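You operate a simulated robot arm through the tools that you are given. There is no shell and no other tool. Be economical: measure what you need, move in short steps, check, and stop when the job is done.

You run a simulated two-armed robot. Do the job below in one go: nothing can be reset, and whatever is moved stays where it is left.

TASK
Carry the bread basket with both arms and set it on the worktop.

It is judged by the outcome, as a careful person would: the job done as asked, and still so three seconds after it is handed in. It fails if anything else is knocked over, pushed out of place, dropped, spilled or broken.

THE ROBOT
Two 7-joint arms with two-finger parallel grippers on one trunk, on a base that drives. Base frame: it is fixed to the floor where the robot stands at the start and does not move with it; the origin is under the middle of the robot, x ahead of it, y to its left, z up. Readings come in mm, rad, newtons and seconds.
The left shoulder is at the start at [70, 188, 1386], the right one opposite. With the tool pointing down near the work surface each hand reaches from about 100 to 680 mm from the robot's upright axis, wherever it stands, measured 20 degrees to its own side. Places, roughly: worktop [2200, 3900, 900]. Payload 3.91 kg a hand.
Tool frame (each hand has its own): the origin (TCP) lies between the finger pads and is the grasp point; the fingertips stand 30 mm ahead of it; z points along the fingers, y is the line along which they close. Largest opening 110 mm; finger width 20, thickness 10; the body of the gripper, 48 by 112 mm, starts 55 mm behind the TCP.
Orientation is told as [roll, pitch, yaw] about the base's x, y, z axes, in that order, counted from this pose: with the fingers straight down and closing along the base's y, the tool's x points along the base's -x, its y along +y and its z along -z.

THE INTERFACE
- The arms move only by the tool play_rows. It takes "left_commands", "right_commands" or both (then of equal length, played together; a hand with none holds still); each is a list of rows, each an object (a shift or turn left out is 0, a gripper value left out holds the last) with "dr": the turn, a rotation vector about the tool's x, y, z in rad, a list of three; "delta_pos": the shift along the tool's x, y, z in mm, a list of three; "fingers": the opening, from 0 (shut) to 1 (fully open). In form: [{"dr": [wx, wy, wz], "delta_pos": [dx, dy, dz], "fingers": fingers}, ...]. A call has 1 to 20 rows; each row shifts and turns the commanded pose from where the row before left it, along the tool's axes as they then stand. Each row takes 0.2 s and may step no farther than 50 mm and 0.15 rad from the row before; otherwise, or with a gripper value out of range, the whole call is refused. A pose out of reach is approached as far as the arm can. The call stops where the force on the tool passes 40 N (or 10 N more than at its start, if that is more) or the arm is blocked; 0.2 s more then pass. The fingers move at their own pace (about 72 mm/s each) and stop on an object; they squeeze with about 21 N. The grip force told is the motor's: it shows also when the fingers shut on nothing. Time passes only in rows, and 0.2 s behind the last, so rows that do not move let the fingers close. The reply holds the time, the measured pose of the TCP, the force on the tool along the base axes, the opening and the grip force, in the units named above and with some noise, with the torque about the TCP (base axes, N m) and any sound that the robot's microphone picked up.
- Cameras (640 x 400 px; columns grow to the right, rows downward): "scene" is now at [117, -2.1, 1578.2]; the picture's right is [-0.01, -1.00, -0.00], its down [-0.86, 0.01, -0.50] and it looks along [0.50, -0.00, -0.86] (base axes); focal length 249 px, centre (320, 200). "left" rides on the left gripper at [72, -17, -103] in its tool frame; the picture's right is [0.23, 0.97, 0.00], its down [-0.76, 0.18, -0.62] and it looks along [-0.61, 0.14, 0.78] (tool axes); focal length 222 px, centre (320, 200). "right" rides on the right gripper at [72, 17, -103] in its tool frame; the picture's right is [-0.23, 0.97, 0.00], its down [-0.76, -0.18, -0.62] and it looks along [-0.61, -0.14, 0.78] (tool axes); focal length 222 px, centre (320, 200). There is no depth. A picture from a camera that has moved, and an enlarged one, comes with that camera's place and axes in the base frame and with its lens.
- snapshot(camera): a new picture of that camera. No time passes.
- raise_lower(by): slides the trunk up (or, below 0, down) by that many mm; the arms and the scene camera ride with it, the base frame stays. It gives what a move gives, with no picture.
- roll_base(legs): drives the robot by 1 to 6 legs, each [ahead, turn to the left] in mm and rad, along the robot's own axes; the way and the turn of a leg run together, so that a leg with both is an arc; at most 1500 mm and 3.142 rad a leg. The arms and the cameras ride along, it lands a little off, and it stops where it bumps. It gives what a move gives.
- head_to(pan, tilt): turns the head with the scene camera to pan (to the left, within 1.501 rad either way) and tilt (down, from -0.506 to 1.204), counted from straight ahead of the robot. It gives what a move gives.
- zoom(camera, box): a new picture of the part [left, top, right, bottom] of that camera's present view, enlarged. No time passes.
- sign_off(): hands the job in; it is judged then, once.

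Go step by step. Nothing tells you exact positions but the pictures and the camera data: compare them with the known pose of the tool, close in by small moves and look again before you grip or let go. The budget is 120 turns and 108 pictures, counting those below and the enlarged ones. Unless the task says otherwise, let go and move clear before handing in, and close with one line.

The tools are called after "Emit:" as a command line: name --argument value ..., lists and objects as JSON in quotes. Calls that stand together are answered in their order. play_rows: Moves the arms, as the interface text tells. Its arguments: {"type":"object","properties":{"left_commands":{"type":"array"},"right_commands":{"type":"array"}},"required":[]} The other tools are called the same way: raise_lower (by) slides the trunk up or down; roll_base (legs) drives the base; head_to (pan, tilt) turns the head that bears the scene camera; snapshot (camera) takes a picture; zoom (camera, box) takes an enlarged picture of a part of a camera's view; sign_off () hands the job in.

At the start:

```text
t: 0.0
left_eef_pos: [559.6, 171.1, 960.6]
left_orientation: [-0.012, -0.06, 0.035]
left_wrist_force: [85.9, -185.8, -261.2]
left_ft_torque: [24.57, -13.32, 17.54]
left_gripper_width: 109.8
left_finger_force: 0.1
right_eef_pos: [467.6, -269.8, 993.6]
right_orientation: [0.0, 0.001, -0.001]
right_wrist_force: [-0.6, -1.6, -0.4]
right_ft_torque: [-0.04, -0.02, 0.03]
right_gripper_width: 110.1
right_finger_force: 0.0
trunk travel left (down, up): [-896.0, 44.0]
robot x, y, heading: [-2.1, 0.8, -0.002]
head pan, tilt: [-0.009, 1.042]
```

scene: 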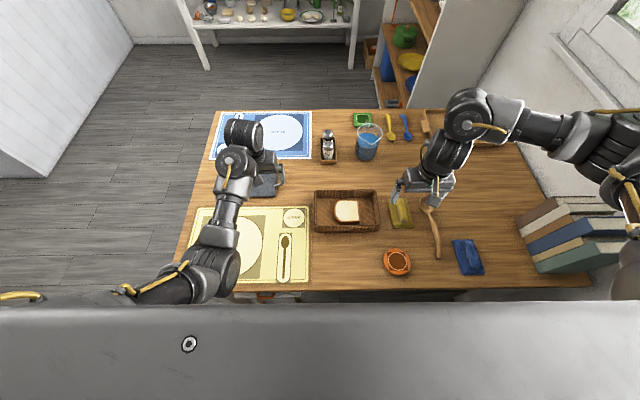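
right: 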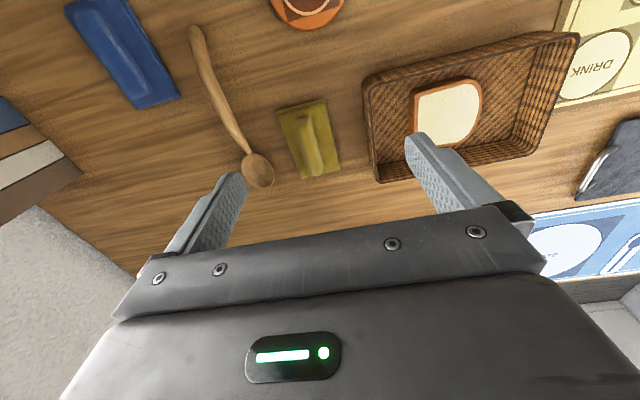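
left: 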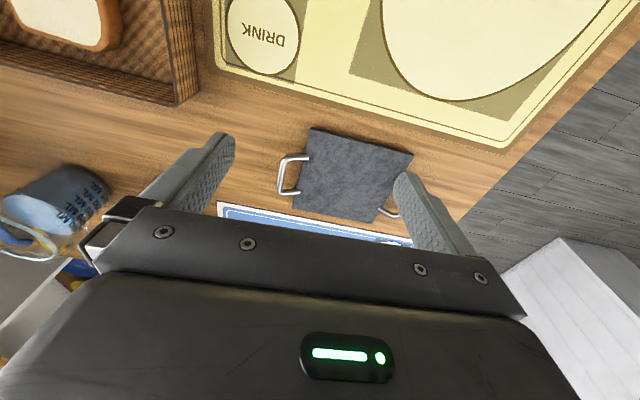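

The basket with a slice of bread sits near (530, -96) on the table. I'll take a closer look at it and look round for the worktop, and I'll check the odd force reading on the left arm.

Emit:
zoom --camera "scene" --box '[260, 150, 460, 275]'

Emit:
play_rows --left_commands '[{"delta_pos": [0, 0, 0]}]' --right_commands '[{"delta_pos": [0, 0, 0]}]'

Emit:
head_to --pan 1.0 --tilt 0.3

Emit:
snapshot --camera "scene"

```text
3.20 times, centred on (360, 212) of scene
camera zoom: at [117.0, -2.1, 1578.2], right [-0.01, -1.0, 0.0], down [-0.86, 0.01, -0.5], along [0.5, 0.0, -0.86], focal length 796 px, centre (192, 160)
```

zoom: 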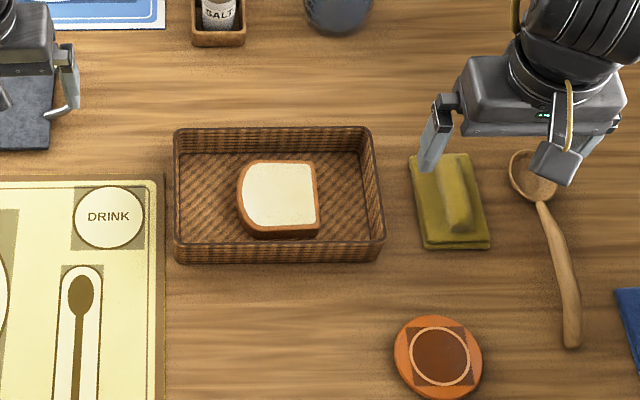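

```text
t: 0.4
left_eef_pos: [560.2, 171.7, 960.6]
left_orientation: [-0.016, -0.065, 0.043]
left_wrist_force: [30.5, -63.7, -74.5]
left_ft_torque: [8.31, -3.2, 6.05]
left_gripper_width: 110.0
left_finger_force: 0.0
right_eef_pos: [468.4, -270.1, 995.1]
right_orientation: [-0.002, -0.002, -0.001]
right_wrist_force: [0.2, 0.1, 0.6]
right_ft_torque: [0.05, -0.01, 0.04]
right_gripper_width: 109.7
right_finger_force: 0.1
trunk travel left (down, up): [-896.0, 44.0]
robot x, y, heading: [-2.0, -1.6, 0.003]
head pan, tilt: [-0.009, 1.042]
```

```text
t: 1.7
left_eef_pos: [560.3, 172.9, 960.1]
left_orientation: [-0.012, -0.064, 0.041]
left_wrist_force: [23.7, -66.8, -78.1]
left_ft_torque: [8.74, -4.19, 6.35]
left_gripper_width: 110.3
left_finger_force: 0.0
right_eef_pos: [469.8, -270.2, 994.2]
right_orientation: [0.0, 0.0, -0.001]
right_wrist_force: [0.3, -0.5, 0.3]
right_ft_torque: [-0.01, -0.01, 0.0]
right_gripper_width: 110.0
right_finger_force: 0.1
trunk travel left (down, up): [-896.0, 44.0]
robot x, y, heading: [-3.2, 1.1, -0.002]
head pan, tilt: [1.0, 0.3]
```

```text
103 pictures are left
camera scene: at [100.6, 77.0, 1640.5], right [0.84, -0.54, 0.0], down [-0.16, -0.25, -0.96], along [0.52, 0.8, -0.3], focal length 249 px, centre (320, 200)
```

scene: 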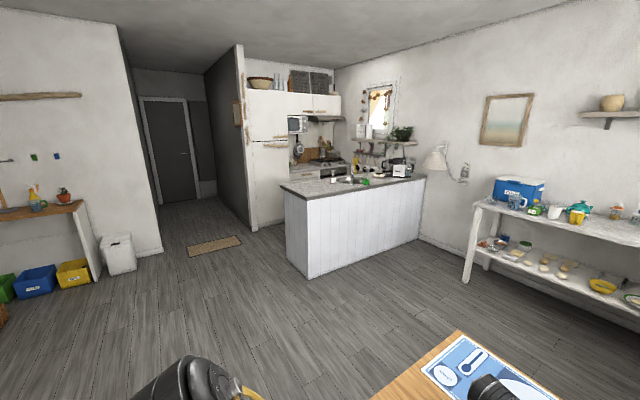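

The worktop coordinates point to the kitchen area behind the island. I'll zoom in there, look at the left arm and nudge it to see whether the force is a real contact.

Emit:
zoom --camera "scene" --box '[230, 60, 440, 290]'

Emit:
head_to --pan 0.45 --tilt 1.0

Emit:
snapshot --camera "scene"

Emit:
play_rows --left_commands '[{"delta_pos": [0, 0, -15]}, {"delta_pos": [0, 0, -15]}, {}]'

```text
1.74 times, centred on (335, 175) of scene
camera zoom: at [100.6, 77.0, 1640.5], right [0.84, -0.54, 0.0], down [-0.16, -0.25, -0.96], along [0.52, 0.8, -0.3], focal length 433 px, centre (294, 244)
```

zoom: 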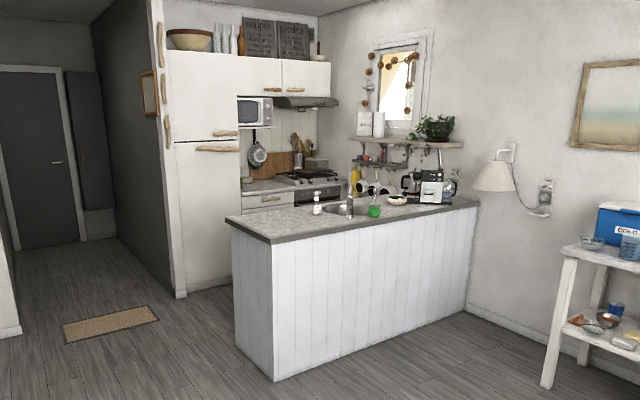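

```text
t: 2.7
left_eef_pos: [560.2, 172.4, 959.9]
left_orientation: [-0.016, -0.064, 0.043]
left_wrist_force: [23.3, -66.7, -77.0]
left_ft_torque: [8.83, -4.17, 6.35]
left_gripper_width: 110.0
left_finger_force: 0.0
right_eef_pos: [469.5, -269.7, 994.1]
right_orientation: [0.002, 0.0, 0.002]
right_wrist_force: [-0.5, 0.0, -0.2]
right_ft_torque: [0.02, 0.0, -0.03]
right_gripper_width: 110.0
right_finger_force: 0.0
trunk travel left (down, up): [-896.0, 44.0]
robot x, y, heading: [3.5, 1.7, -0.003]
head pan, tilt: [0.45, 1.0]
```

```text
101 pictures are left
camera scene: at [112.7, 28.9, 1581.2], right [0.44, -0.9, 0.0], down [-0.76, -0.37, -0.54], along [0.49, 0.24, -0.84], focal length 249 px, centre (320, 200)
```

scene: 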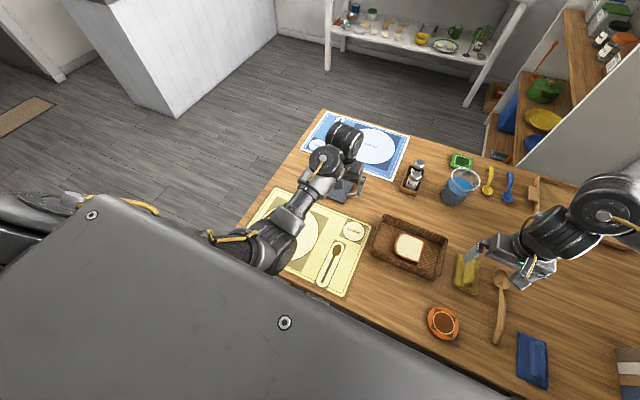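

```text
t: 3.0
left_eef_pos: [561.6, 172.3, 961.5]
left_orientation: [-0.018, -0.072, 0.045]
left_wrist_force: [11.1, -20.5, -22.2]
left_ft_torque: [2.65, -0.75, 1.93]
left_gripper_width: 109.7
left_finger_force: 0.0
right_eef_pos: [469.5, -270.3, 993.8]
right_orientation: [0.0, 0.0, -0.001]
right_wrist_force: [-0.3, -0.3, 0.1]
right_ft_torque: [0.0, -0.03, -0.01]
right_gripper_width: 109.8
right_finger_force: 0.1
trunk travel left (down, up): [-896.0, 44.0]
robot x, y, heading: [-0.6, -1.9, -0.002]
head pan, tilt: [0.45, 1.0]
stopped in row 1 (left hand): the force on the tool passed its limit (the readings are from after the stop); the commanded pose is now the measured one
```

The left arm's reading is easing but still loaded. I'll move it gently along the force direction to relieve it.

Emit:
play_rows --left_commands '[{"delta_pos": [-5, -8, 8]}, {"delta_pos": [-5, -8, 8]}, {}]'

Emit:
snapshot --camera "left"

```text
t: 3.8
left_eef_pos: [571.6, 155.3, 945.9]
left_orientation: [-0.017, -0.069, 0.043]
left_wrist_force: [-0.4, -0.3, 0.1]
left_ft_torque: [0.01, 0.01, 0.0]
left_gripper_width: 110.2
left_finger_force: 0.0
right_eef_pos: [469.6, -269.7, 994.6]
right_orientation: [-0.001, 0.002, -0.001]
right_wrist_force: [0.4, 0.6, 0.0]
right_ft_torque: [0.03, 0.0, -0.02]
right_gripper_width: 110.0
right_finger_force: 0.1
trunk travel left (down, up): [-896.0, 44.0]
robot x, y, heading: [0.7, -3.1, -0.002]
head pan, tilt: [0.45, 1.0]
```

```text
100 pictures are left
camera left: at [492.4, 137.8, 1045.1], right [-0.27, 0.96, -0.03], down [0.71, 0.22, 0.67], along [0.65, 0.16, -0.74], focal length 222 px, centre (320, 200)
```

left: 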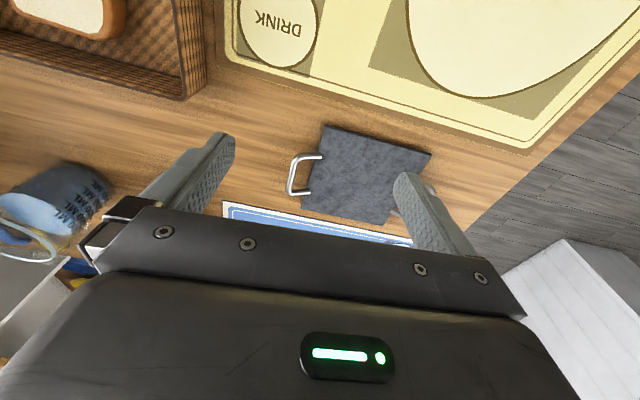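

Contact is relieved. I estimate the basket rim at x 466–612, y −209 to +19, z about 800. I'll bring both hands above the two end walls, with the fingers partly open.

Emit:
play_rows --left_commands '[{"dr": [-0.017, 0.069, 0.043], "fingers": 0.5}, {"delta_pos": [8, -35, 19]}, {"delta_pos": [8, -35, 19]}, {"delta_pos": [8, -35, 19]}, {"delta_pos": [8, -35, 19]}, {}, {}]' --right_commands '[{"fingers": 0.5}, {"delta_pos": [-17, 16, 31]}, {"delta_pos": [-17, 16, 31]}, {"delta_pos": [-17, 16, 31]}, {"delta_pos": [-17, 16, 31]}, {}, {}]'

Emit:
head_to --pan 0 --tilt 1.0

Emit:
snapshot --camera "left"

Emit:
snapshot --camera "right"

Emit:
zoom --camera "scene" --box '[260, 150, 460, 275]'

```text
t: 5.4
left_eef_pos: [542.2, 26.8, 868.0]
left_orientation: [0.016, -0.002, 0.007]
left_wrist_force: [-0.9, 1.1, -0.3]
left_ft_torque: [-0.01, -0.02, 0.01]
left_gripper_width: 54.9
left_finger_force: 0.1
right_eef_pos: [536.5, -207.5, 869.1]
right_orientation: [0.0, 0.0, -0.002]
right_wrist_force: [0.8, -0.6, -0.3]
right_ft_torque: [-0.02, 0.0, -0.02]
right_gripper_width: 54.9
right_finger_force: 0.1
trunk travel left (down, up): [-896.0, 44.0]
robot x, y, heading: [0.7, 0.8, -0.0]
head pan, tilt: [0.45, 1.0]
```

```text
t: 6.3
left_eef_pos: [542.8, 26.4, 867.8]
left_orientation: [0.014, -0.002, 0.005]
left_wrist_force: [0.1, -0.2, 0.2]
left_ft_torque: [-0.02, 0.01, 0.0]
left_gripper_width: 55.1
left_finger_force: 0.0
right_eef_pos: [537.3, -208.9, 870.8]
right_orientation: [-0.001, 0.002, 0.0]
right_wrist_force: [-0.6, -0.2, -0.5]
right_ft_torque: [0.01, -0.03, 0.0]
right_gripper_width: 55.1
right_finger_force: 0.0
trunk travel left (down, up): [-896.0, 44.0]
robot x, y, heading: [1.8, 0.8, 0.001]
head pan, tilt: [0.0, 1.0]
```

```text
99 pictures are left
camera left: at [469.9, 7.5, 972.1], right [-0.23, 0.97, 0.01], down [0.76, 0.17, 0.63], along [0.61, 0.16, -0.78], focal length 222 px, centre (320, 200)
```

left: 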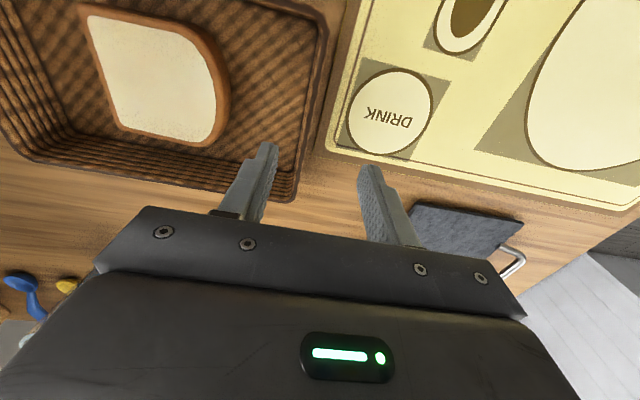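

```text
98 pictures are left
camera right: at [465.3, -190.1, 973.2], right [0.23, 0.97, 0.0], down [0.76, -0.18, 0.62], along [0.61, -0.14, -0.78], focal length 222 px, centre (320, 200)
```

right: 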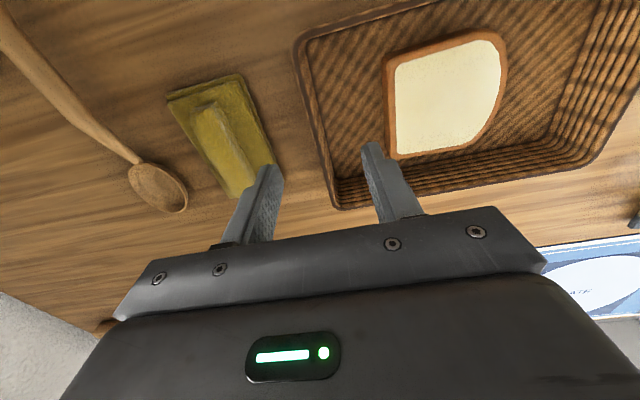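

```text
3.20 times, centred on (360, 212) of scene
camera zoom: at [119.5, -1.4, 1581.1], right [0.0, -1.0, 0.0], down [-0.84, 0.0, -0.54], along [0.54, 0.0, -0.84], focal length 796 px, centre (192, 160)
```

zoom: 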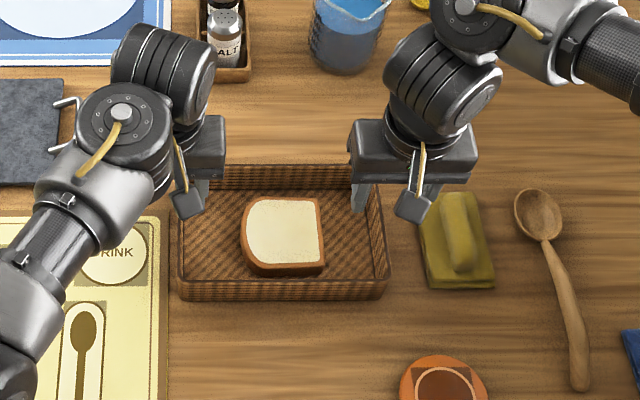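

The end walls measure at about y = +13 and −202. I'll centre the hands on them and descend so the fingers straddle the walls.

Emit:
play_rows --left_commands '[{"dr": [0.015, 0, 0], "delta_pos": [2, -13, 0], "fingers": 0.42}, {}, {"delta_pos": [0, 0, 20]}, {"delta_pos": [0, 0, 20]}, {"delta_pos": [0, 0, 20]}, {"delta_pos": [0, 0, 14]}, {}]' --right_commands '[{"delta_pos": [-3, 7, 0], "fingers": 0.42}, {}, {"delta_pos": [0, 0, 20]}, {"delta_pos": [0, 0, 20]}, {"delta_pos": [0, 0, 20]}, {"delta_pos": [0, 0, 17]}, {}]'

Emit:
snapshot --camera "left"

Emit:
snapshot --camera "right"

Emit:
zoom --camera "scene" --box '[260, 150, 460, 275]'

```text
t: 8.1
left_eef_pos: [545.5, 41.8, 786.3]
left_orientation: [0.035, -0.007, 0.024]
left_wrist_force: [-1.1, -1.4, 3.1]
left_ft_torque: [-0.09, 0.01, -0.03]
left_gripper_width: 46.5
left_finger_force: 0.1
right_eef_pos: [541.3, -200.2, 793.1]
right_orientation: [0.0, 0.0, -0.001]
right_wrist_force: [-0.6, -0.2, -0.4]
right_ft_torque: [0.0, -0.02, -0.04]
right_gripper_width: 46.3
right_finger_force: 0.0
trunk travel left (down, up): [-896.0, 44.0]
robot x, y, heading: [-0.6, 3.6, 0.004]
head pan, tilt: [0.0, 1.0]
stopped in row 7 (left hand): the arm was blocked; the commanded pose is now the measured one
```

```text
96 pictures are left
camera left: at [473.9, 19.7, 888.9], right [-0.25, 0.97, 0.03], down [0.75, 0.18, 0.63], along [0.61, 0.18, -0.77], focal length 222 px, centre (320, 200)
```

left: 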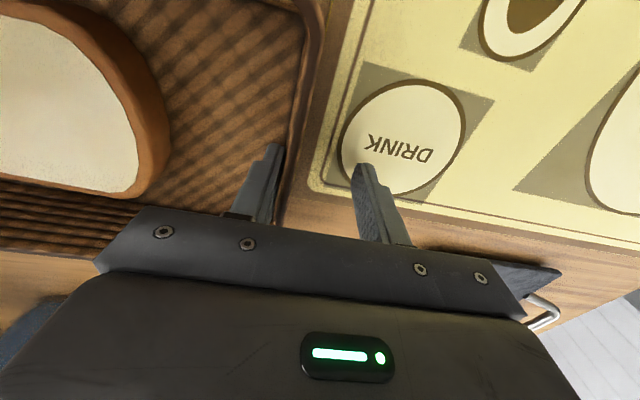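

```text
95 pictures are left
camera right: at [469.4, -181.9, 896.3], right [0.23, 0.97, 0.0], down [0.76, -0.18, 0.62], along [0.61, -0.14, -0.78], focal length 222 px, centre (320, 200)
```

right: 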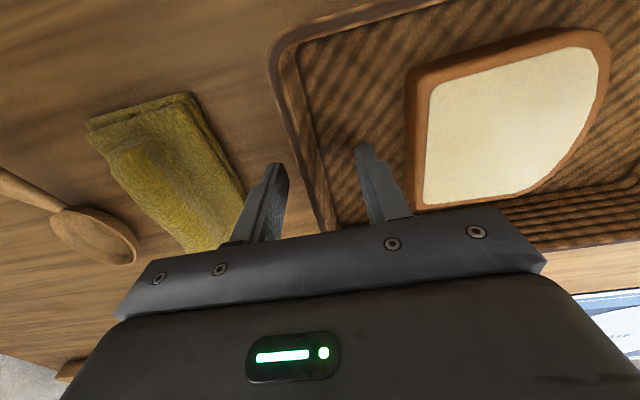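

```text
3.20 times, centred on (360, 212) of scene
camera zoom: at [119.4, -2.0, 1581.1], right [0.0, -1.0, 0.0], down [-0.84, 0.0, -0.54], along [0.54, 0.0, -0.84], focal length 796 px, centre (192, 160)
```

zoom: 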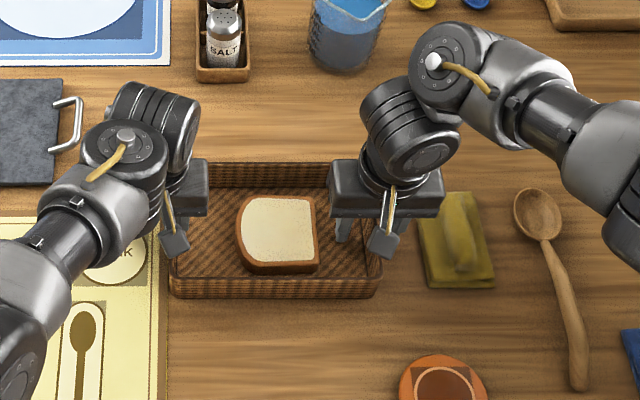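

The left arm was deflected outward (y = 42 rather than 13) without tool force, so something holds its linkage. I'll look at the left arm.

Emit:
head_to --pan 0.6 --tilt 1.1

Emit:
snapshot --camera "scene"

Emit:
head_to --pan 1.4 --tilt 0.9

Emit:
snapshot --camera "scene"

```text
t: 9.1
left_eef_pos: [545.2, 40.2, 786.0]
left_orientation: [0.032, -0.006, 0.026]
left_wrist_force: [2.0, 0.3, 3.5]
left_ft_torque: [-0.11, -0.08, 0.1]
left_gripper_width: 45.6
left_finger_force: 0.1
right_eef_pos: [540.9, -198.9, 793.1]
right_orientation: [0.0, 0.0, 0.0]
right_wrist_force: [1.0, 0.4, -0.1]
right_ft_torque: [-0.01, 0.01, -0.03]
right_gripper_width: 46.1
right_finger_force: 0.1
trunk travel left (down, up): [-896.0, 44.0]
robot x, y, heading: [-3.8, -1.3, 0.002]
head pan, tilt: [0.6, 1.1]
```

```text
93 pictures are left
camera scene: at [102.0, 34.1, 1574.5], right [0.56, -0.83, 0.0], down [-0.74, -0.5, -0.45], along [0.37, 0.26, -0.89], focal length 249 px, centre (320, 200)
```

scene: 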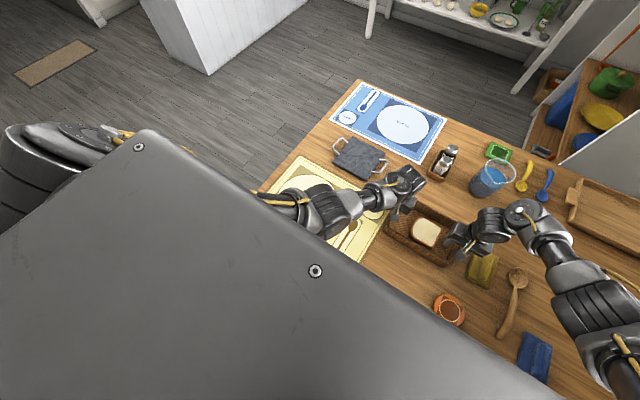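

```text
t: 10.2
left_eef_pos: [546.5, 41.4, 785.1]
left_orientation: [0.03, -0.005, 0.025]
left_wrist_force: [3.6, -0.3, 8.4]
left_ft_torque: [-0.21, -0.08, 0.14]
left_gripper_width: 46.0
left_finger_force: 0.1
right_eef_pos: [540.9, -198.2, 794.2]
right_orientation: [0.0, -0.001, 0.0]
right_wrist_force: [-0.8, -0.5, 0.2]
right_ft_torque: [-0.02, 0.0, -0.01]
right_gripper_width: 46.1
right_finger_force: 0.1
trunk travel left (down, up): [-896.0, 44.0]
robot x, y, heading: [-1.5, -0.2, -0.002]
head pan, tilt: [1.4, 0.901]
```

```text
92 pictures are left
camera scene: at [62.3, 72.9, 1588.4], right [0.99, -0.17, 0.0], down [-0.13, -0.77, -0.62], along [0.11, 0.61, -0.78], focal length 249 px, centre (320, 200)
```

scene: 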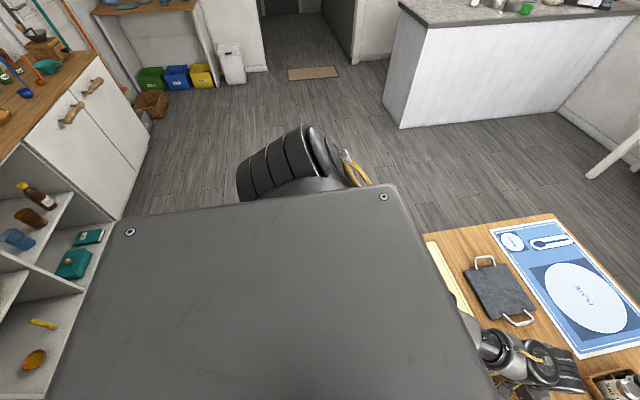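

The torso cover hides it, but the left forearm passes tight under the torso, so reaching inward is what blocks it. I'll lift both hands clear and turn the base right so the basket lies more to the left arm's side.

Emit:
play_rows --left_commands '[{"delta_pos": [0, 0, -25]}, {"delta_pos": [0, 0, -25]}, {"delta_pos": [0, 0, -25]}, {"delta_pos": [0, 10, -25]}, {}]' --right_commands '[{"delta_pos": [0, 0, -25]}, {"delta_pos": [0, 0, -25]}, {"delta_pos": [0, 0, -25]}, {"delta_pos": [0, 0, -25]}, {}]'

Emit:
roll_base --legs '[[0, -0.35]]'

Emit:
head_to --pan 0.2 --tilt 1.0

Emit:
snapshot --camera "scene"

```text
t: 11.4
left_eef_pos: [545.0, 44.0, 884.5]
left_orientation: [0.028, -0.002, 0.022]
left_wrist_force: [-0.1, 0.2, -0.3]
left_ft_torque: [0.01, -0.02, 0.01]
left_gripper_width: 46.1
left_finger_force: 0.1
right_eef_pos: [539.3, -198.1, 892.4]
right_orientation: [-0.002, 0.002, -0.001]
right_wrist_force: [-1.1, 0.1, -0.1]
right_ft_torque: [0.01, 0.02, -0.01]
right_gripper_width: 46.2
right_finger_force: 0.1
trunk travel left (down, up): [-896.0, 44.0]
robot x, y, heading: [3.9, 0.4, 0.005]
head pan, tilt: [1.4, 0.901]
```

```text
t: 12.9
left_eef_pos: [529.2, -141.4, 884.9]
left_orientation: [0.027, -0.005, -0.324]
left_wrist_force: [0.6, 0.2, 0.9]
left_ft_torque: [0.03, 0.01, 0.03]
left_gripper_width: 46.0
left_finger_force: 0.1
right_eef_pos: [439.6, -369.0, 892.5]
right_orientation: [-0.001, 0.002, -0.348]
right_wrist_force: [-0.3, 0.8, -0.5]
right_ft_torque: [0.03, 0.0, 0.01]
right_gripper_width: 46.2
right_finger_force: 0.1
trunk travel left (down, up): [-896.0, 44.0]
robot x, y, heading: [1.8, 1.4, -0.344]
head pan, tilt: [1.4, 0.901]
```

```text
t: 14.3
left_eef_pos: [528.4, -143.1, 884.1]
left_orientation: [0.029, -0.004, -0.324]
left_wrist_force: [-0.7, 1.0, 0.0]
left_ft_torque: [-0.02, -0.01, 0.0]
left_gripper_width: 46.2
left_finger_force: 0.0
right_eef_pos: [439.8, -369.5, 892.5]
right_orientation: [0.0, 0.0, -0.349]
right_wrist_force: [0.4, 0.3, -1.0]
right_ft_torque: [0.01, -0.01, -0.03]
right_gripper_width: 46.2
right_finger_force: 0.0
trunk travel left (down, up): [-896.0, 44.0]
robot x, y, heading: [-1.9, -5.1, -0.347]
head pan, tilt: [0.201, 1.0]
```

```text
91 pictures are left
camera scene: at [115.8, -28.8, 1581.1], right [-0.14, -0.99, 0.0], down [-0.83, 0.12, -0.54], along [0.53, -0.08, -0.84], focal length 249 px, centre (320, 200)
```

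scene: 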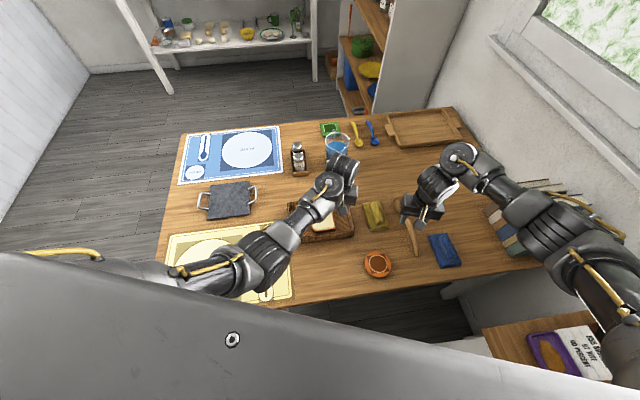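

Good, there's room now. I'll turn both hands back to square with the basket and move them over the walls.

Emit:
play_rows --left_commands '[{"dr": [0.01, 0, -0.108]}, {"dr": [0.01, 0, -0.108]}, {"dr": [0.009, 0, -0.108]}, {"delta_pos": [-4, 40, 0]}, {"delta_pos": [-4, 40, 0]}, {"delta_pos": [-3, 40, 0]}, {"delta_pos": [-3, 41, 0]}, {}, {}]' --right_commands '[{"dr": [0, 0, -0.116]}, {"dr": [0, 0, -0.116]}, {"dr": [0, 0, -0.117]}, {"delta_pos": [-26, 42, 0]}, {"delta_pos": [-25, 42, 0]}, {"delta_pos": [-25, 42, 0]}, {"delta_pos": [-25, 43, 0]}, {}, {}]'

Emit:
snapshot --camera "left"

Emit:
snapshot --camera "right"

Emit:
snapshot --camera "scene"

```text
t: 16.3
left_eef_pos: [541.1, 18.6, 886.0]
left_orientation: [0.0, -0.006, -0.001]
left_wrist_force: [-0.9, -0.5, 1.4]
left_ft_torque: [-0.01, -0.03, 0.01]
left_gripper_width: 46.3
left_finger_force: 0.1
right_eef_pos: [543.2, -203.3, 891.3]
right_orientation: [0.002, -0.001, 0.002]
right_wrist_force: [-0.4, 0.1, 0.3]
right_ft_torque: [0.02, 0.01, -0.02]
right_gripper_width: 46.0
right_finger_force: 0.2
trunk travel left (down, up): [-896.0, 44.0]
robot x, y, heading: [4.3, 0.5, -0.345]
head pan, tilt: [0.201, 1.0]
```

```text
90 pictures are left
camera left: at [466.3, 2.5, 988.6], right [-0.23, 0.97, 0.0], down [0.76, 0.18, 0.63], along [0.61, 0.14, -0.78], focal length 222 px, centre (320, 200)
```

left: 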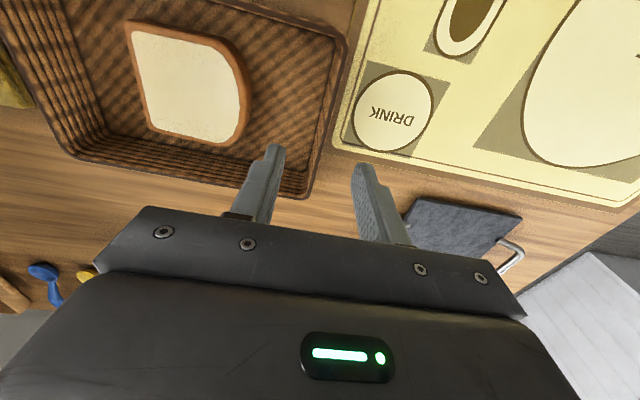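

```text
89 pictures are left
camera right: at [471.9, -186.7, 994.7], right [0.23, 0.97, 0.0], down [0.76, -0.18, 0.62], along [0.61, -0.14, -0.78], focal length 222 px, centre (320, 200)
```

right: 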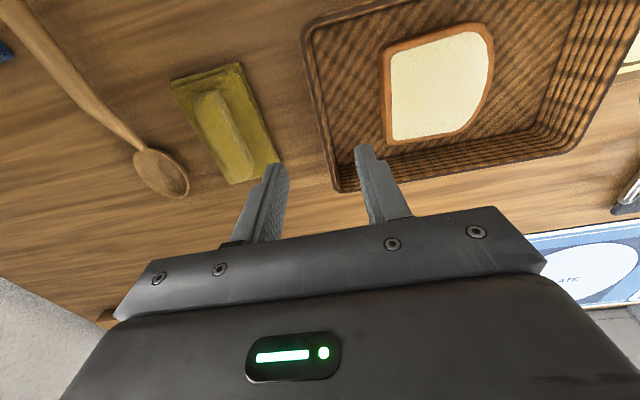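

```text
88 pictures are left
camera scene: at [115.7, -30.2, 1581.1], right [-0.15, -0.99, 0.0], down [-0.83, 0.12, -0.54], along [0.53, -0.08, -0.84], focal length 249 px, centre (320, 200)
```

scene: 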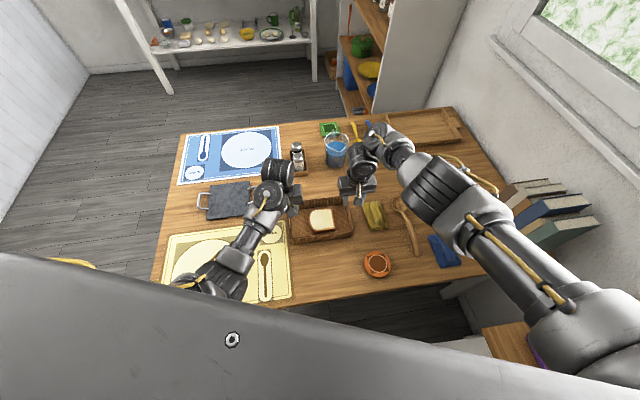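

The left arm tracks properly now. The walls are at about y = +18 and −193. I'll centre on them and descend.

Emit:
play_rows --left_commands '[{}, {"delta_pos": [0, 0, 24]}, {"delta_pos": [0, 0, 23]}, {"delta_pos": [0, 0, 23]}, {"delta_pos": [0, 0, 23]}, {}, {}]' --right_commands '[{"delta_pos": [2, 10, 0]}, {"delta_pos": [0, 0, 25]}, {"delta_pos": [0, 0, 25]}, {"delta_pos": [0, 0, 24]}, {"delta_pos": [0, 0, 24]}, {}, {}]'

Emit:
snapshot --camera "left"

Emit:
snapshot --camera "right"

```text
t: 17.9
left_eef_pos: [540.4, 18.3, 792.7]
left_orientation: [-0.001, -0.006, 0.0]
left_wrist_force: [0.1, -0.2, 0.2]
left_ft_torque: [0.0, 0.04, 0.0]
left_gripper_width: 46.2
left_finger_force: 0.0
right_eef_pos: [535.0, -190.4, 798.1]
right_orientation: [-0.001, 0.001, 0.002]
right_wrist_force: [-0.1, -0.8, 0.2]
right_ft_torque: [0.01, 0.0, -0.02]
right_gripper_width: 46.4
right_finger_force: 0.1
right hand out of reach, approached as far as the arm can: row 5
trunk travel left (down, up): [-896.0, 44.0]
robot x, y, heading: [1.1, -0.6, -0.345]
head pan, tilt: [0.201, 1.0]
```

```text
87 pictures are left
camera left: at [467.2, 1.9, 895.3], right [-0.23, 0.97, 0.0], down [0.76, 0.18, 0.63], along [0.61, 0.14, -0.78], focal length 222 px, centre (320, 200)
```

left: 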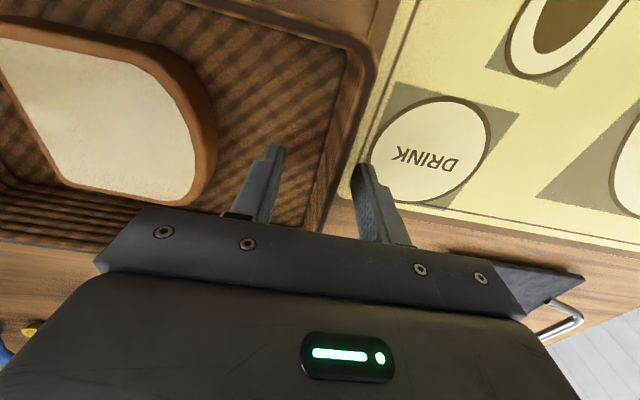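

```text
86 pictures are left
camera right: at [463.2, -173.2, 901.3], right [0.23, 0.97, 0.0], down [0.76, -0.18, 0.62], along [0.61, -0.14, -0.78], focal length 222 px, centre (320, 200)
```

right: 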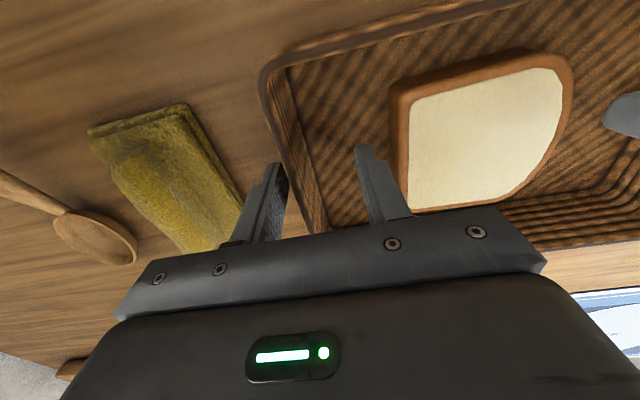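

Both hands straddle the walls and the bread is clear. I'll close the fingers.

Emit:
play_rows --left_commands '[{"fingers": 0.2}, {"fingers": 0.0}, {}, {}]' --right_commands '[{"fingers": 0.2}, {"fingers": 0.0}, {}, {}]'

Emit:
snapshot --camera "left"

Emit:
snapshot --camera "right"

```text
t: 18.6
left_eef_pos: [541.5, 23.9, 791.3]
left_orientation: [0.006, -0.008, 0.007]
left_wrist_force: [-3.3, 2.1, 5.4]
left_ft_torque: [-0.28, -0.13, -0.39]
left_gripper_width: 5.2
left_finger_force: 21.1
right_eef_pos: [534.9, -200.6, 798.4]
right_orientation: [-0.013, 0.001, -0.01]
right_wrist_force: [1.6, -3.6, 0.3]
right_ft_torque: [0.56, 0.2, 0.19]
right_gripper_width: 5.1
right_finger_force: 21.0
trunk travel left (down, up): [-896.0, 44.0]
robot x, y, heading: [-0.4, 0.9, -0.352]
head pan, tilt: [0.201, 1.0]
stopped in row 3 (right hand): the force on the tool passed its limit (the readings are from after the stop); the commanded pose is now the measured one
```

```text
85 pictures are left
camera left: at [467.9, 6.4, 894.9], right [-0.23, 0.97, 0.0], down [0.76, 0.18, 0.63], along [0.61, 0.15, -0.78], focal length 222 px, centre (320, 200)
```

left: 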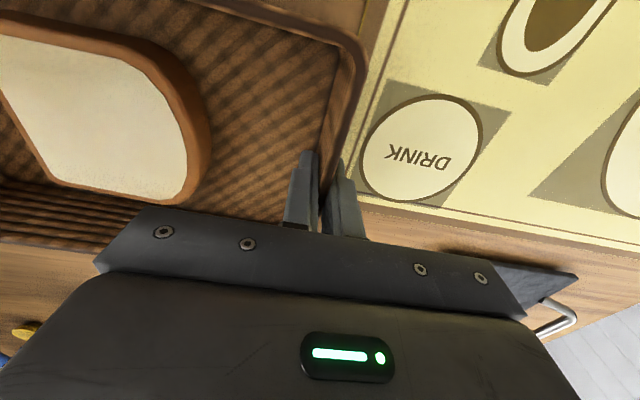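

```text
84 pictures are left
camera right: at [463.5, -180.9, 901.1], right [0.24, 0.97, -0.01], down [0.76, -0.18, 0.62], along [0.6, -0.16, -0.78], focal length 222 px, centre (320, 200)
```

right: 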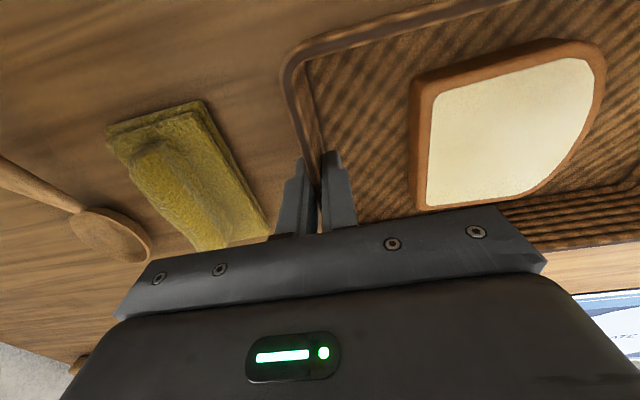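

Both walls are gripped. I'll lift with the trunk first, since that moves both hands rigidly together.

Emit:
raise_lower --by 40

Emit:
snapshot --camera "scene"

```text
t: 19.5
left_eef_pos: [540.8, 24.2, 832.8]
left_orientation: [0.002, -0.009, 0.006]
left_wrist_force: [-2.8, 1.6, 12.0]
left_ft_torque: [0.06, 0.54, -0.23]
left_gripper_width: 4.6
left_finger_force: 20.5
right_eef_pos: [534.2, -199.3, 838.9]
right_orientation: [-0.013, 0.002, -0.011]
right_wrist_force: [-0.6, 0.2, -0.1]
right_ft_torque: [0.02, 0.02, 0.0]
right_gripper_width: 0.0
right_finger_force: 21.2
trunk travel left (down, up): [-936.0, 4.0]
robot x, y, heading: [2.3, 0.4, -0.345]
head pan, tilt: [0.201, 1.0]
```

```text
83 pictures are left
camera scene: at [113.4, -27.9, 1621.7], right [-0.15, -0.99, 0.0], down [-0.83, 0.12, -0.54], along [0.54, -0.08, -0.84], focal length 249 px, centre (320, 200)
```

scene: 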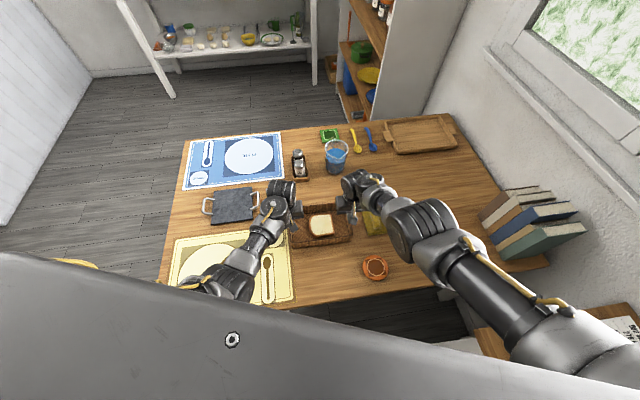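

The right hand slipped off its wall. I'll lower again before anything tips, then check.

Emit:
raise_lower --by -38

Emit:
snapshot --camera "right"

Emit:
snapshot --camera "left"

Emit:
zoom --camera "scene" --box '[240, 150, 440, 275]'

```text
t: 19.9
left_eef_pos: [542.8, 24.4, 827.9]
left_orientation: [0.002, -0.016, 0.009]
left_wrist_force: [-6.1, 3.8, 16.2]
left_ft_torque: [0.08, -0.07, 0.02]
left_gripper_width: 4.5
left_finger_force: 21.3
right_eef_pos: [537.1, -200.2, 835.4]
right_orientation: [-0.015, -0.002, -0.007]
right_wrist_force: [-7.7, -1.7, 21.2]
right_ft_torque: [-0.01, 0.33, -0.16]
right_gripper_width: 0.1
right_finger_force: 20.9
trunk travel left (down, up): [-927.0, 13.0]
robot x, y, heading: [2.6, 0.3, -0.347]
head pan, tilt: [0.201, 1.0]
stopped: the force on the tool passed its limit (the readings are from after the stop); the commanded pose is now the measured one
```

```text
82 pictures are left
camera right: at [464.4, -179.7, 937.7], right [0.23, 0.97, -0.01], down [0.76, -0.17, 0.63], along [0.61, -0.16, -0.78], focal length 222 px, centre (320, 200)
```

right: 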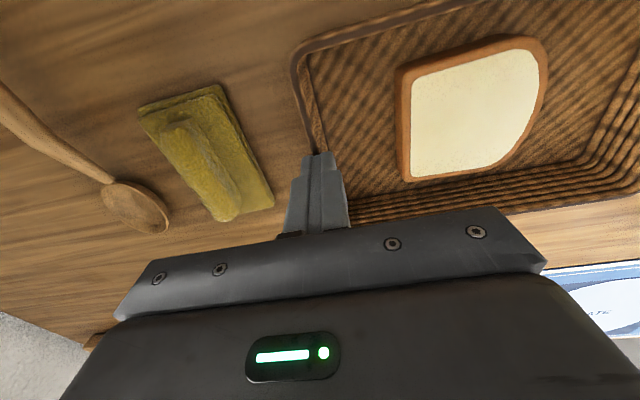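

```text
81 pictures are left
camera left: at [468.3, 6.4, 929.7], right [-0.24, 0.97, 0.0], down [0.75, 0.18, 0.63], along [0.62, 0.15, -0.77], focal length 222 px, centre (320, 200)
```

left: 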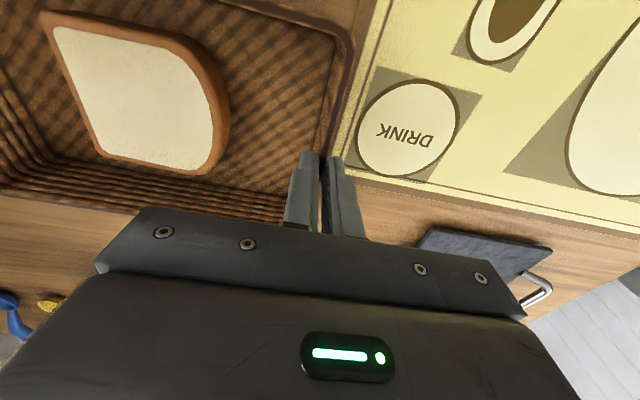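

```text
3.20 times, centred on (340, 212) of scene
camera zoom: at [111.1, -27.5, 1612.9], right [-0.15, -0.99, 0.0], down [-0.83, 0.12, -0.54], along [0.54, -0.08, -0.84], focal length 796 px, centre (256, 160)
```

zoom: 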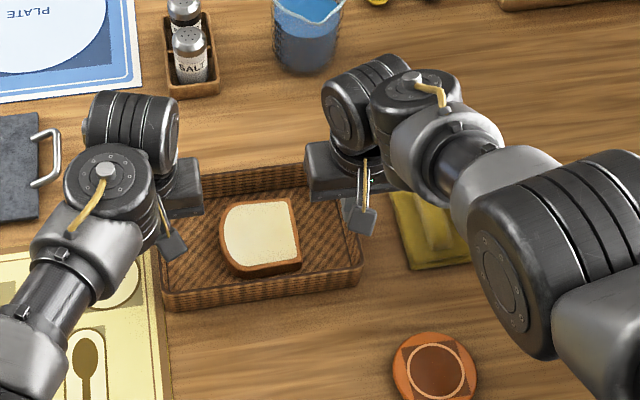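

Both hands slid up the walls to the rim, so the grip was too shallow for the load. I'll open, rise a little, and drop the trunk relative to the hands so the right arm reaches deeper with slack.

Emit:
play_rows --left_commands '[{"fingers": 0.42}, {}, {"delta_pos": [0, 0, -30]}, {"delta_pos": [0, 0, -30]}, {"delta_pos": [0, 0, -30]}, {"delta_pos": [0, 0, -20]}, {}]' --right_commands '[{"fingers": 0.42}, {}, {"delta_pos": [0, 0, -30]}, {"delta_pos": [0, 0, -30]}, {"delta_pos": [0, 0, -30]}, {"delta_pos": [0, 0, -20]}, {}]'

Emit:
raise_lower --by -80

Emit:
snapshot --camera "left"

Emit:
snapshot --camera "right"

Emit:
zoom --camera "scene" --box '[240, 150, 440, 275]'

```text
t: 21.5
left_eef_pos: [545.1, 23.4, 936.4]
left_orientation: [0.0, -0.011, 0.009]
left_wrist_force: [0.5, -0.1, -0.3]
left_ft_torque: [0.0, -0.03, -0.02]
left_gripper_width: 46.5
left_finger_force: 0.0
right_eef_pos: [539.2, -197.3, 940.3]
right_orientation: [-0.012, 0.001, -0.008]
right_wrist_force: [0.7, 0.1, -0.2]
right_ft_torque: [0.01, -0.02, 0.0]
right_gripper_width: 46.2
right_finger_force: 0.0
trunk travel left (down, up): [-927.0, 13.0]
robot x, y, heading: [-1.9, -1.9, -0.347]
head pan, tilt: [0.201, 1.0]
```

```text
t: 22.7
left_eef_pos: [545.7, 24.5, 857.0]
left_orientation: [0.003, -0.013, 0.01]
left_wrist_force: [0.3, 0.1, -0.9]
left_ft_torque: [0.01, 0.01, -0.01]
left_gripper_width: 46.1
left_finger_force: 0.1
right_eef_pos: [538.9, -197.3, 861.3]
right_orientation: [-0.014, 0.0, -0.006]
right_wrist_force: [0.4, -0.4, -0.7]
right_ft_torque: [0.01, -0.02, 0.01]
right_gripper_width: 46.2
right_finger_force: 0.0
trunk travel left (down, up): [-847.0, 93.0]
robot x, y, heading: [1.2, 0.6, -0.35]
head pan, tilt: [0.201, 1.0]
```

```text
79 pictures are left
camera left: at [471.3, 6.1, 958.8], right [-0.24, 0.97, 0.0], down [0.75, 0.18, 0.63], along [0.61, 0.15, -0.77], focal length 222 px, centre (320, 200)
```

left: 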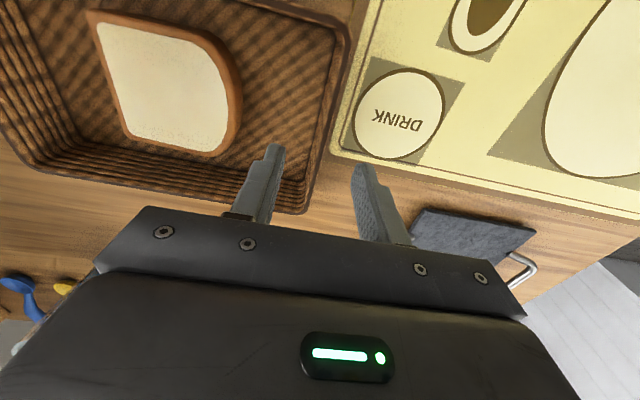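

```text
78 pictures are left
camera right: at [467.5, -177.9, 964.2], right [0.23, 0.97, -0.01], down [0.76, -0.17, 0.63], along [0.61, -0.16, -0.78], focal length 222 px, centre (320, 200)
```

right: 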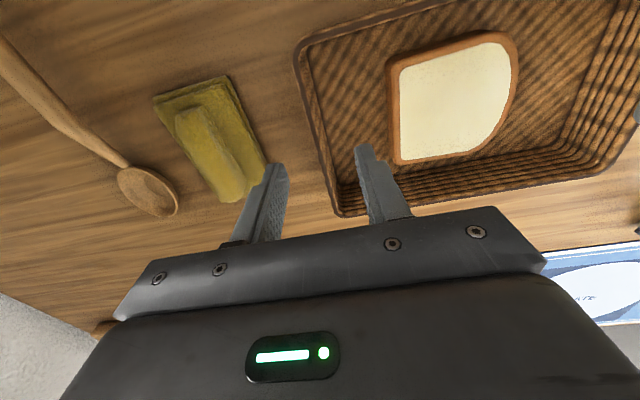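

```text
3.20 times, centred on (340, 212) of scene
camera zoom: at [115.8, -28.4, 1532.7], right [-0.15, -0.99, 0.0], down [-0.83, 0.12, -0.54], along [0.53, -0.08, -0.84], focal length 796 px, centre (256, 160)
```

zoom: 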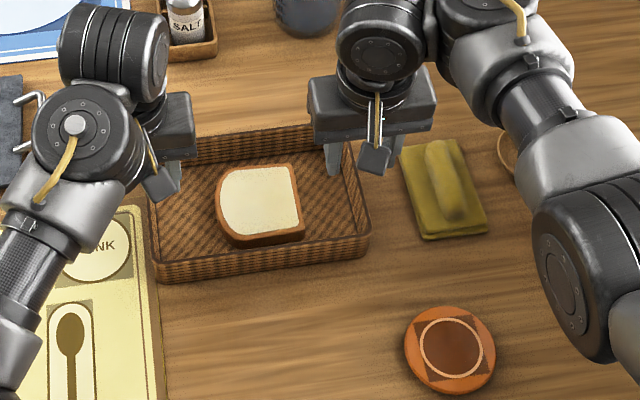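

Now I'll descend deeper, to TCP z of about 787, and close.

Emit:
play_rows --left_commands '[{"dr": [0, 0.012, 0.01]}, {"delta_pos": [0, 0, 25]}, {"delta_pos": [0, 0, 25]}, {"delta_pos": [0, 0, 19]}, {}, {"fingers": 0.2}, {"fingers": 0}, {}, {}]' --right_commands '[{"dr": [-0.014, 0, -0.006], "delta_pos": [0, 4, 0]}, {"delta_pos": [0, 0, 25]}, {"delta_pos": [0, 0, 25]}, {"delta_pos": [0, 0, 23]}, {}, {"fingers": 0.2}, {"fingers": 0}, {}, {}]'

Emit:
snapshot --camera "right"

```text
t: 24.6
left_eef_pos: [546.6, 24.8, 788.1]
left_orientation: [0.006, -0.001, 0.004]
left_wrist_force: [-2.4, 1.7, 2.6]
left_ft_torque: [-0.58, -0.16, 0.03]
left_gripper_width: 4.8
left_finger_force: 21.1
right_eef_pos: [536.5, -201.4, 788.2]
right_orientation: [-0.01, 0.002, -0.007]
right_wrist_force: [-0.5, -3.6, 2.0]
right_ft_torque: [0.6, 0.07, 0.37]
right_gripper_width: 5.1
right_finger_force: 20.7
trunk travel left (down, up): [-847.0, 93.0]
robot x, y, heading: [-1.5, 1.8, -0.347]
head pan, tilt: [0.201, 1.0]
stopped in row 9 (right hand): the force on the tool passed its limit (the readings are from after the stop); the commanded pose is now the measured one
```

```text
76 pictures are left
camera right: at [466.0, -181.0, 891.2], right [0.24, 0.97, -0.01], down [0.76, -0.18, 0.62], along [0.6, -0.15, -0.78], focal length 222 px, centre (320, 200)
```

right: 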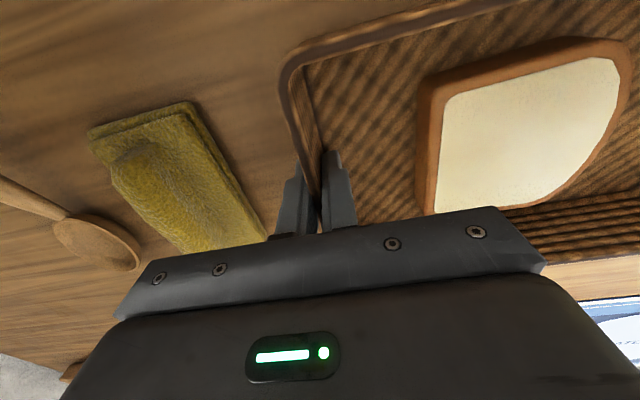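

Gripped deeper. I'll lift just 12 mm and read the load and whether it holds.

Emit:
raise_lower --by 12

Emit:
snapshot --camera "right"

Emit:
snapshot --camera "left"

```text
t: 25.2
left_eef_pos: [546.1, 25.4, 800.2]
left_orientation: [0.005, 0.002, 0.002]
left_wrist_force: [1.7, 2.8, -0.7]
left_ft_torque: [-0.56, 0.24, -0.01]
left_gripper_width: 4.6
left_finger_force: 20.3
right_eef_pos: [536.8, -199.6, 800.4]
right_orientation: [-0.009, 0.003, -0.011]
right_wrist_force: [-1.2, -2.3, -0.9]
right_ft_torque: [0.62, -0.24, 0.29]
right_gripper_width: 4.7
right_finger_force: 21.1
trunk travel left (down, up): [-859.0, 81.0]
robot x, y, heading: [-3.0, 1.3, -0.348]
head pan, tilt: [0.201, 1.0]
```

```text
75 pictures are left
camera right: at [466.3, -180.4, 902.8], right [0.24, 0.97, -0.01], down [0.76, -0.18, 0.62], along [0.6, -0.15, -0.78], focal length 222 px, centre (320, 200)
```

right: 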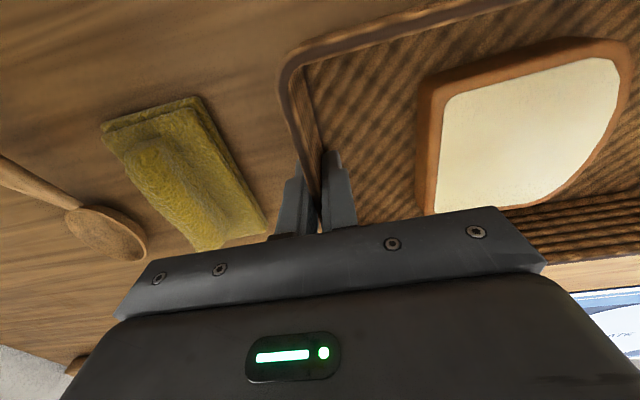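

```text
74 pictures are left
camera left: at [473.9, 7.7, 904.0], right [-0.23, 0.97, 0.01], down [0.76, 0.18, 0.62], along [0.6, 0.15, -0.78], focal length 222 px, centre (320, 200)
```

left: 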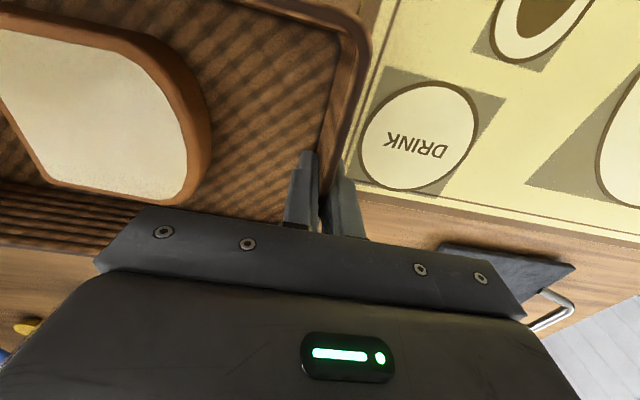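

It's holding with a light load of about 3 N per hand. I'll keep lifting by trunk in modest steps.

Emit:
raise_lower --by 20

Emit:
raise_lower --by 30

Emit:
snapshot --camera "right"

Emit:
snapshot --camera "left"

```text
t: 25.9
left_eef_pos: [547.1, 25.1, 819.0]
left_orientation: [0.008, 0.002, 0.003]
left_wrist_force: [0.9, 2.5, -1.5]
left_ft_torque: [-0.54, -0.01, -0.03]
left_gripper_width: 5.2
left_finger_force: 20.9
right_eef_pos: [538.4, -199.2, 819.0]
right_orientation: [-0.01, 0.004, -0.007]
right_wrist_force: [-2.0, -3.9, -1.2]
right_ft_torque: [0.63, 0.03, 0.3]
right_gripper_width: 4.9
right_finger_force: 21.2
trunk travel left (down, up): [-879.0, 61.0]
robot x, y, heading: [-0.5, -0.8, -0.345]
head pan, tilt: [0.201, 1.0]
```

```text
t: 26.7
left_eef_pos: [547.4, 25.1, 850.2]
left_orientation: [0.006, 0.005, 0.004]
left_wrist_force: [2.2, 4.8, -1.8]
left_ft_torque: [-0.58, -0.09, 0.03]
left_gripper_width: 4.7
left_finger_force: 21.4
right_eef_pos: [538.6, -199.6, 848.3]
right_orientation: [-0.009, 0.003, -0.009]
right_wrist_force: [-0.6, -4.5, -1.2]
right_ft_torque: [0.61, 0.13, 0.31]
right_gripper_width: 5.1
right_finger_force: 21.2
trunk travel left (down, up): [-909.0, 31.0]
robot x, y, heading: [0.5, 4.0, -0.347]
head pan, tilt: [0.201, 1.0]
```

```text
73 pictures are left
camera right: at [467.2, -180.7, 952.4], right [0.24, 0.97, -0.01], down [0.76, -0.18, 0.62], along [0.6, -0.15, -0.78], focal length 222 px, centre (320, 200)
```

right: 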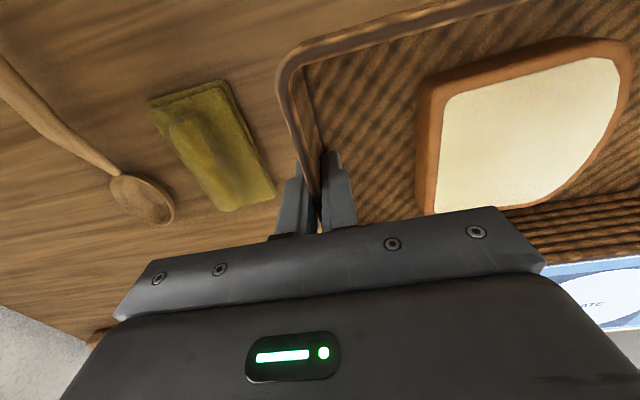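

```text
72 pictures are left
camera left: at [474.6, 7.4, 953.5], right [-0.23, 0.97, 0.01], down [0.76, 0.18, 0.62], along [0.6, 0.15, -0.78], focal length 222 px, centre (320, 200)
```

left: 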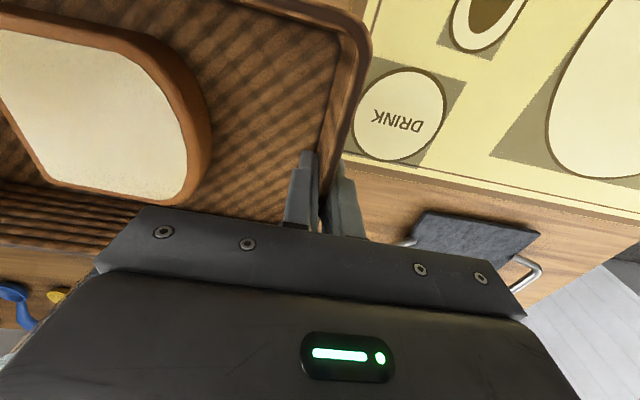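

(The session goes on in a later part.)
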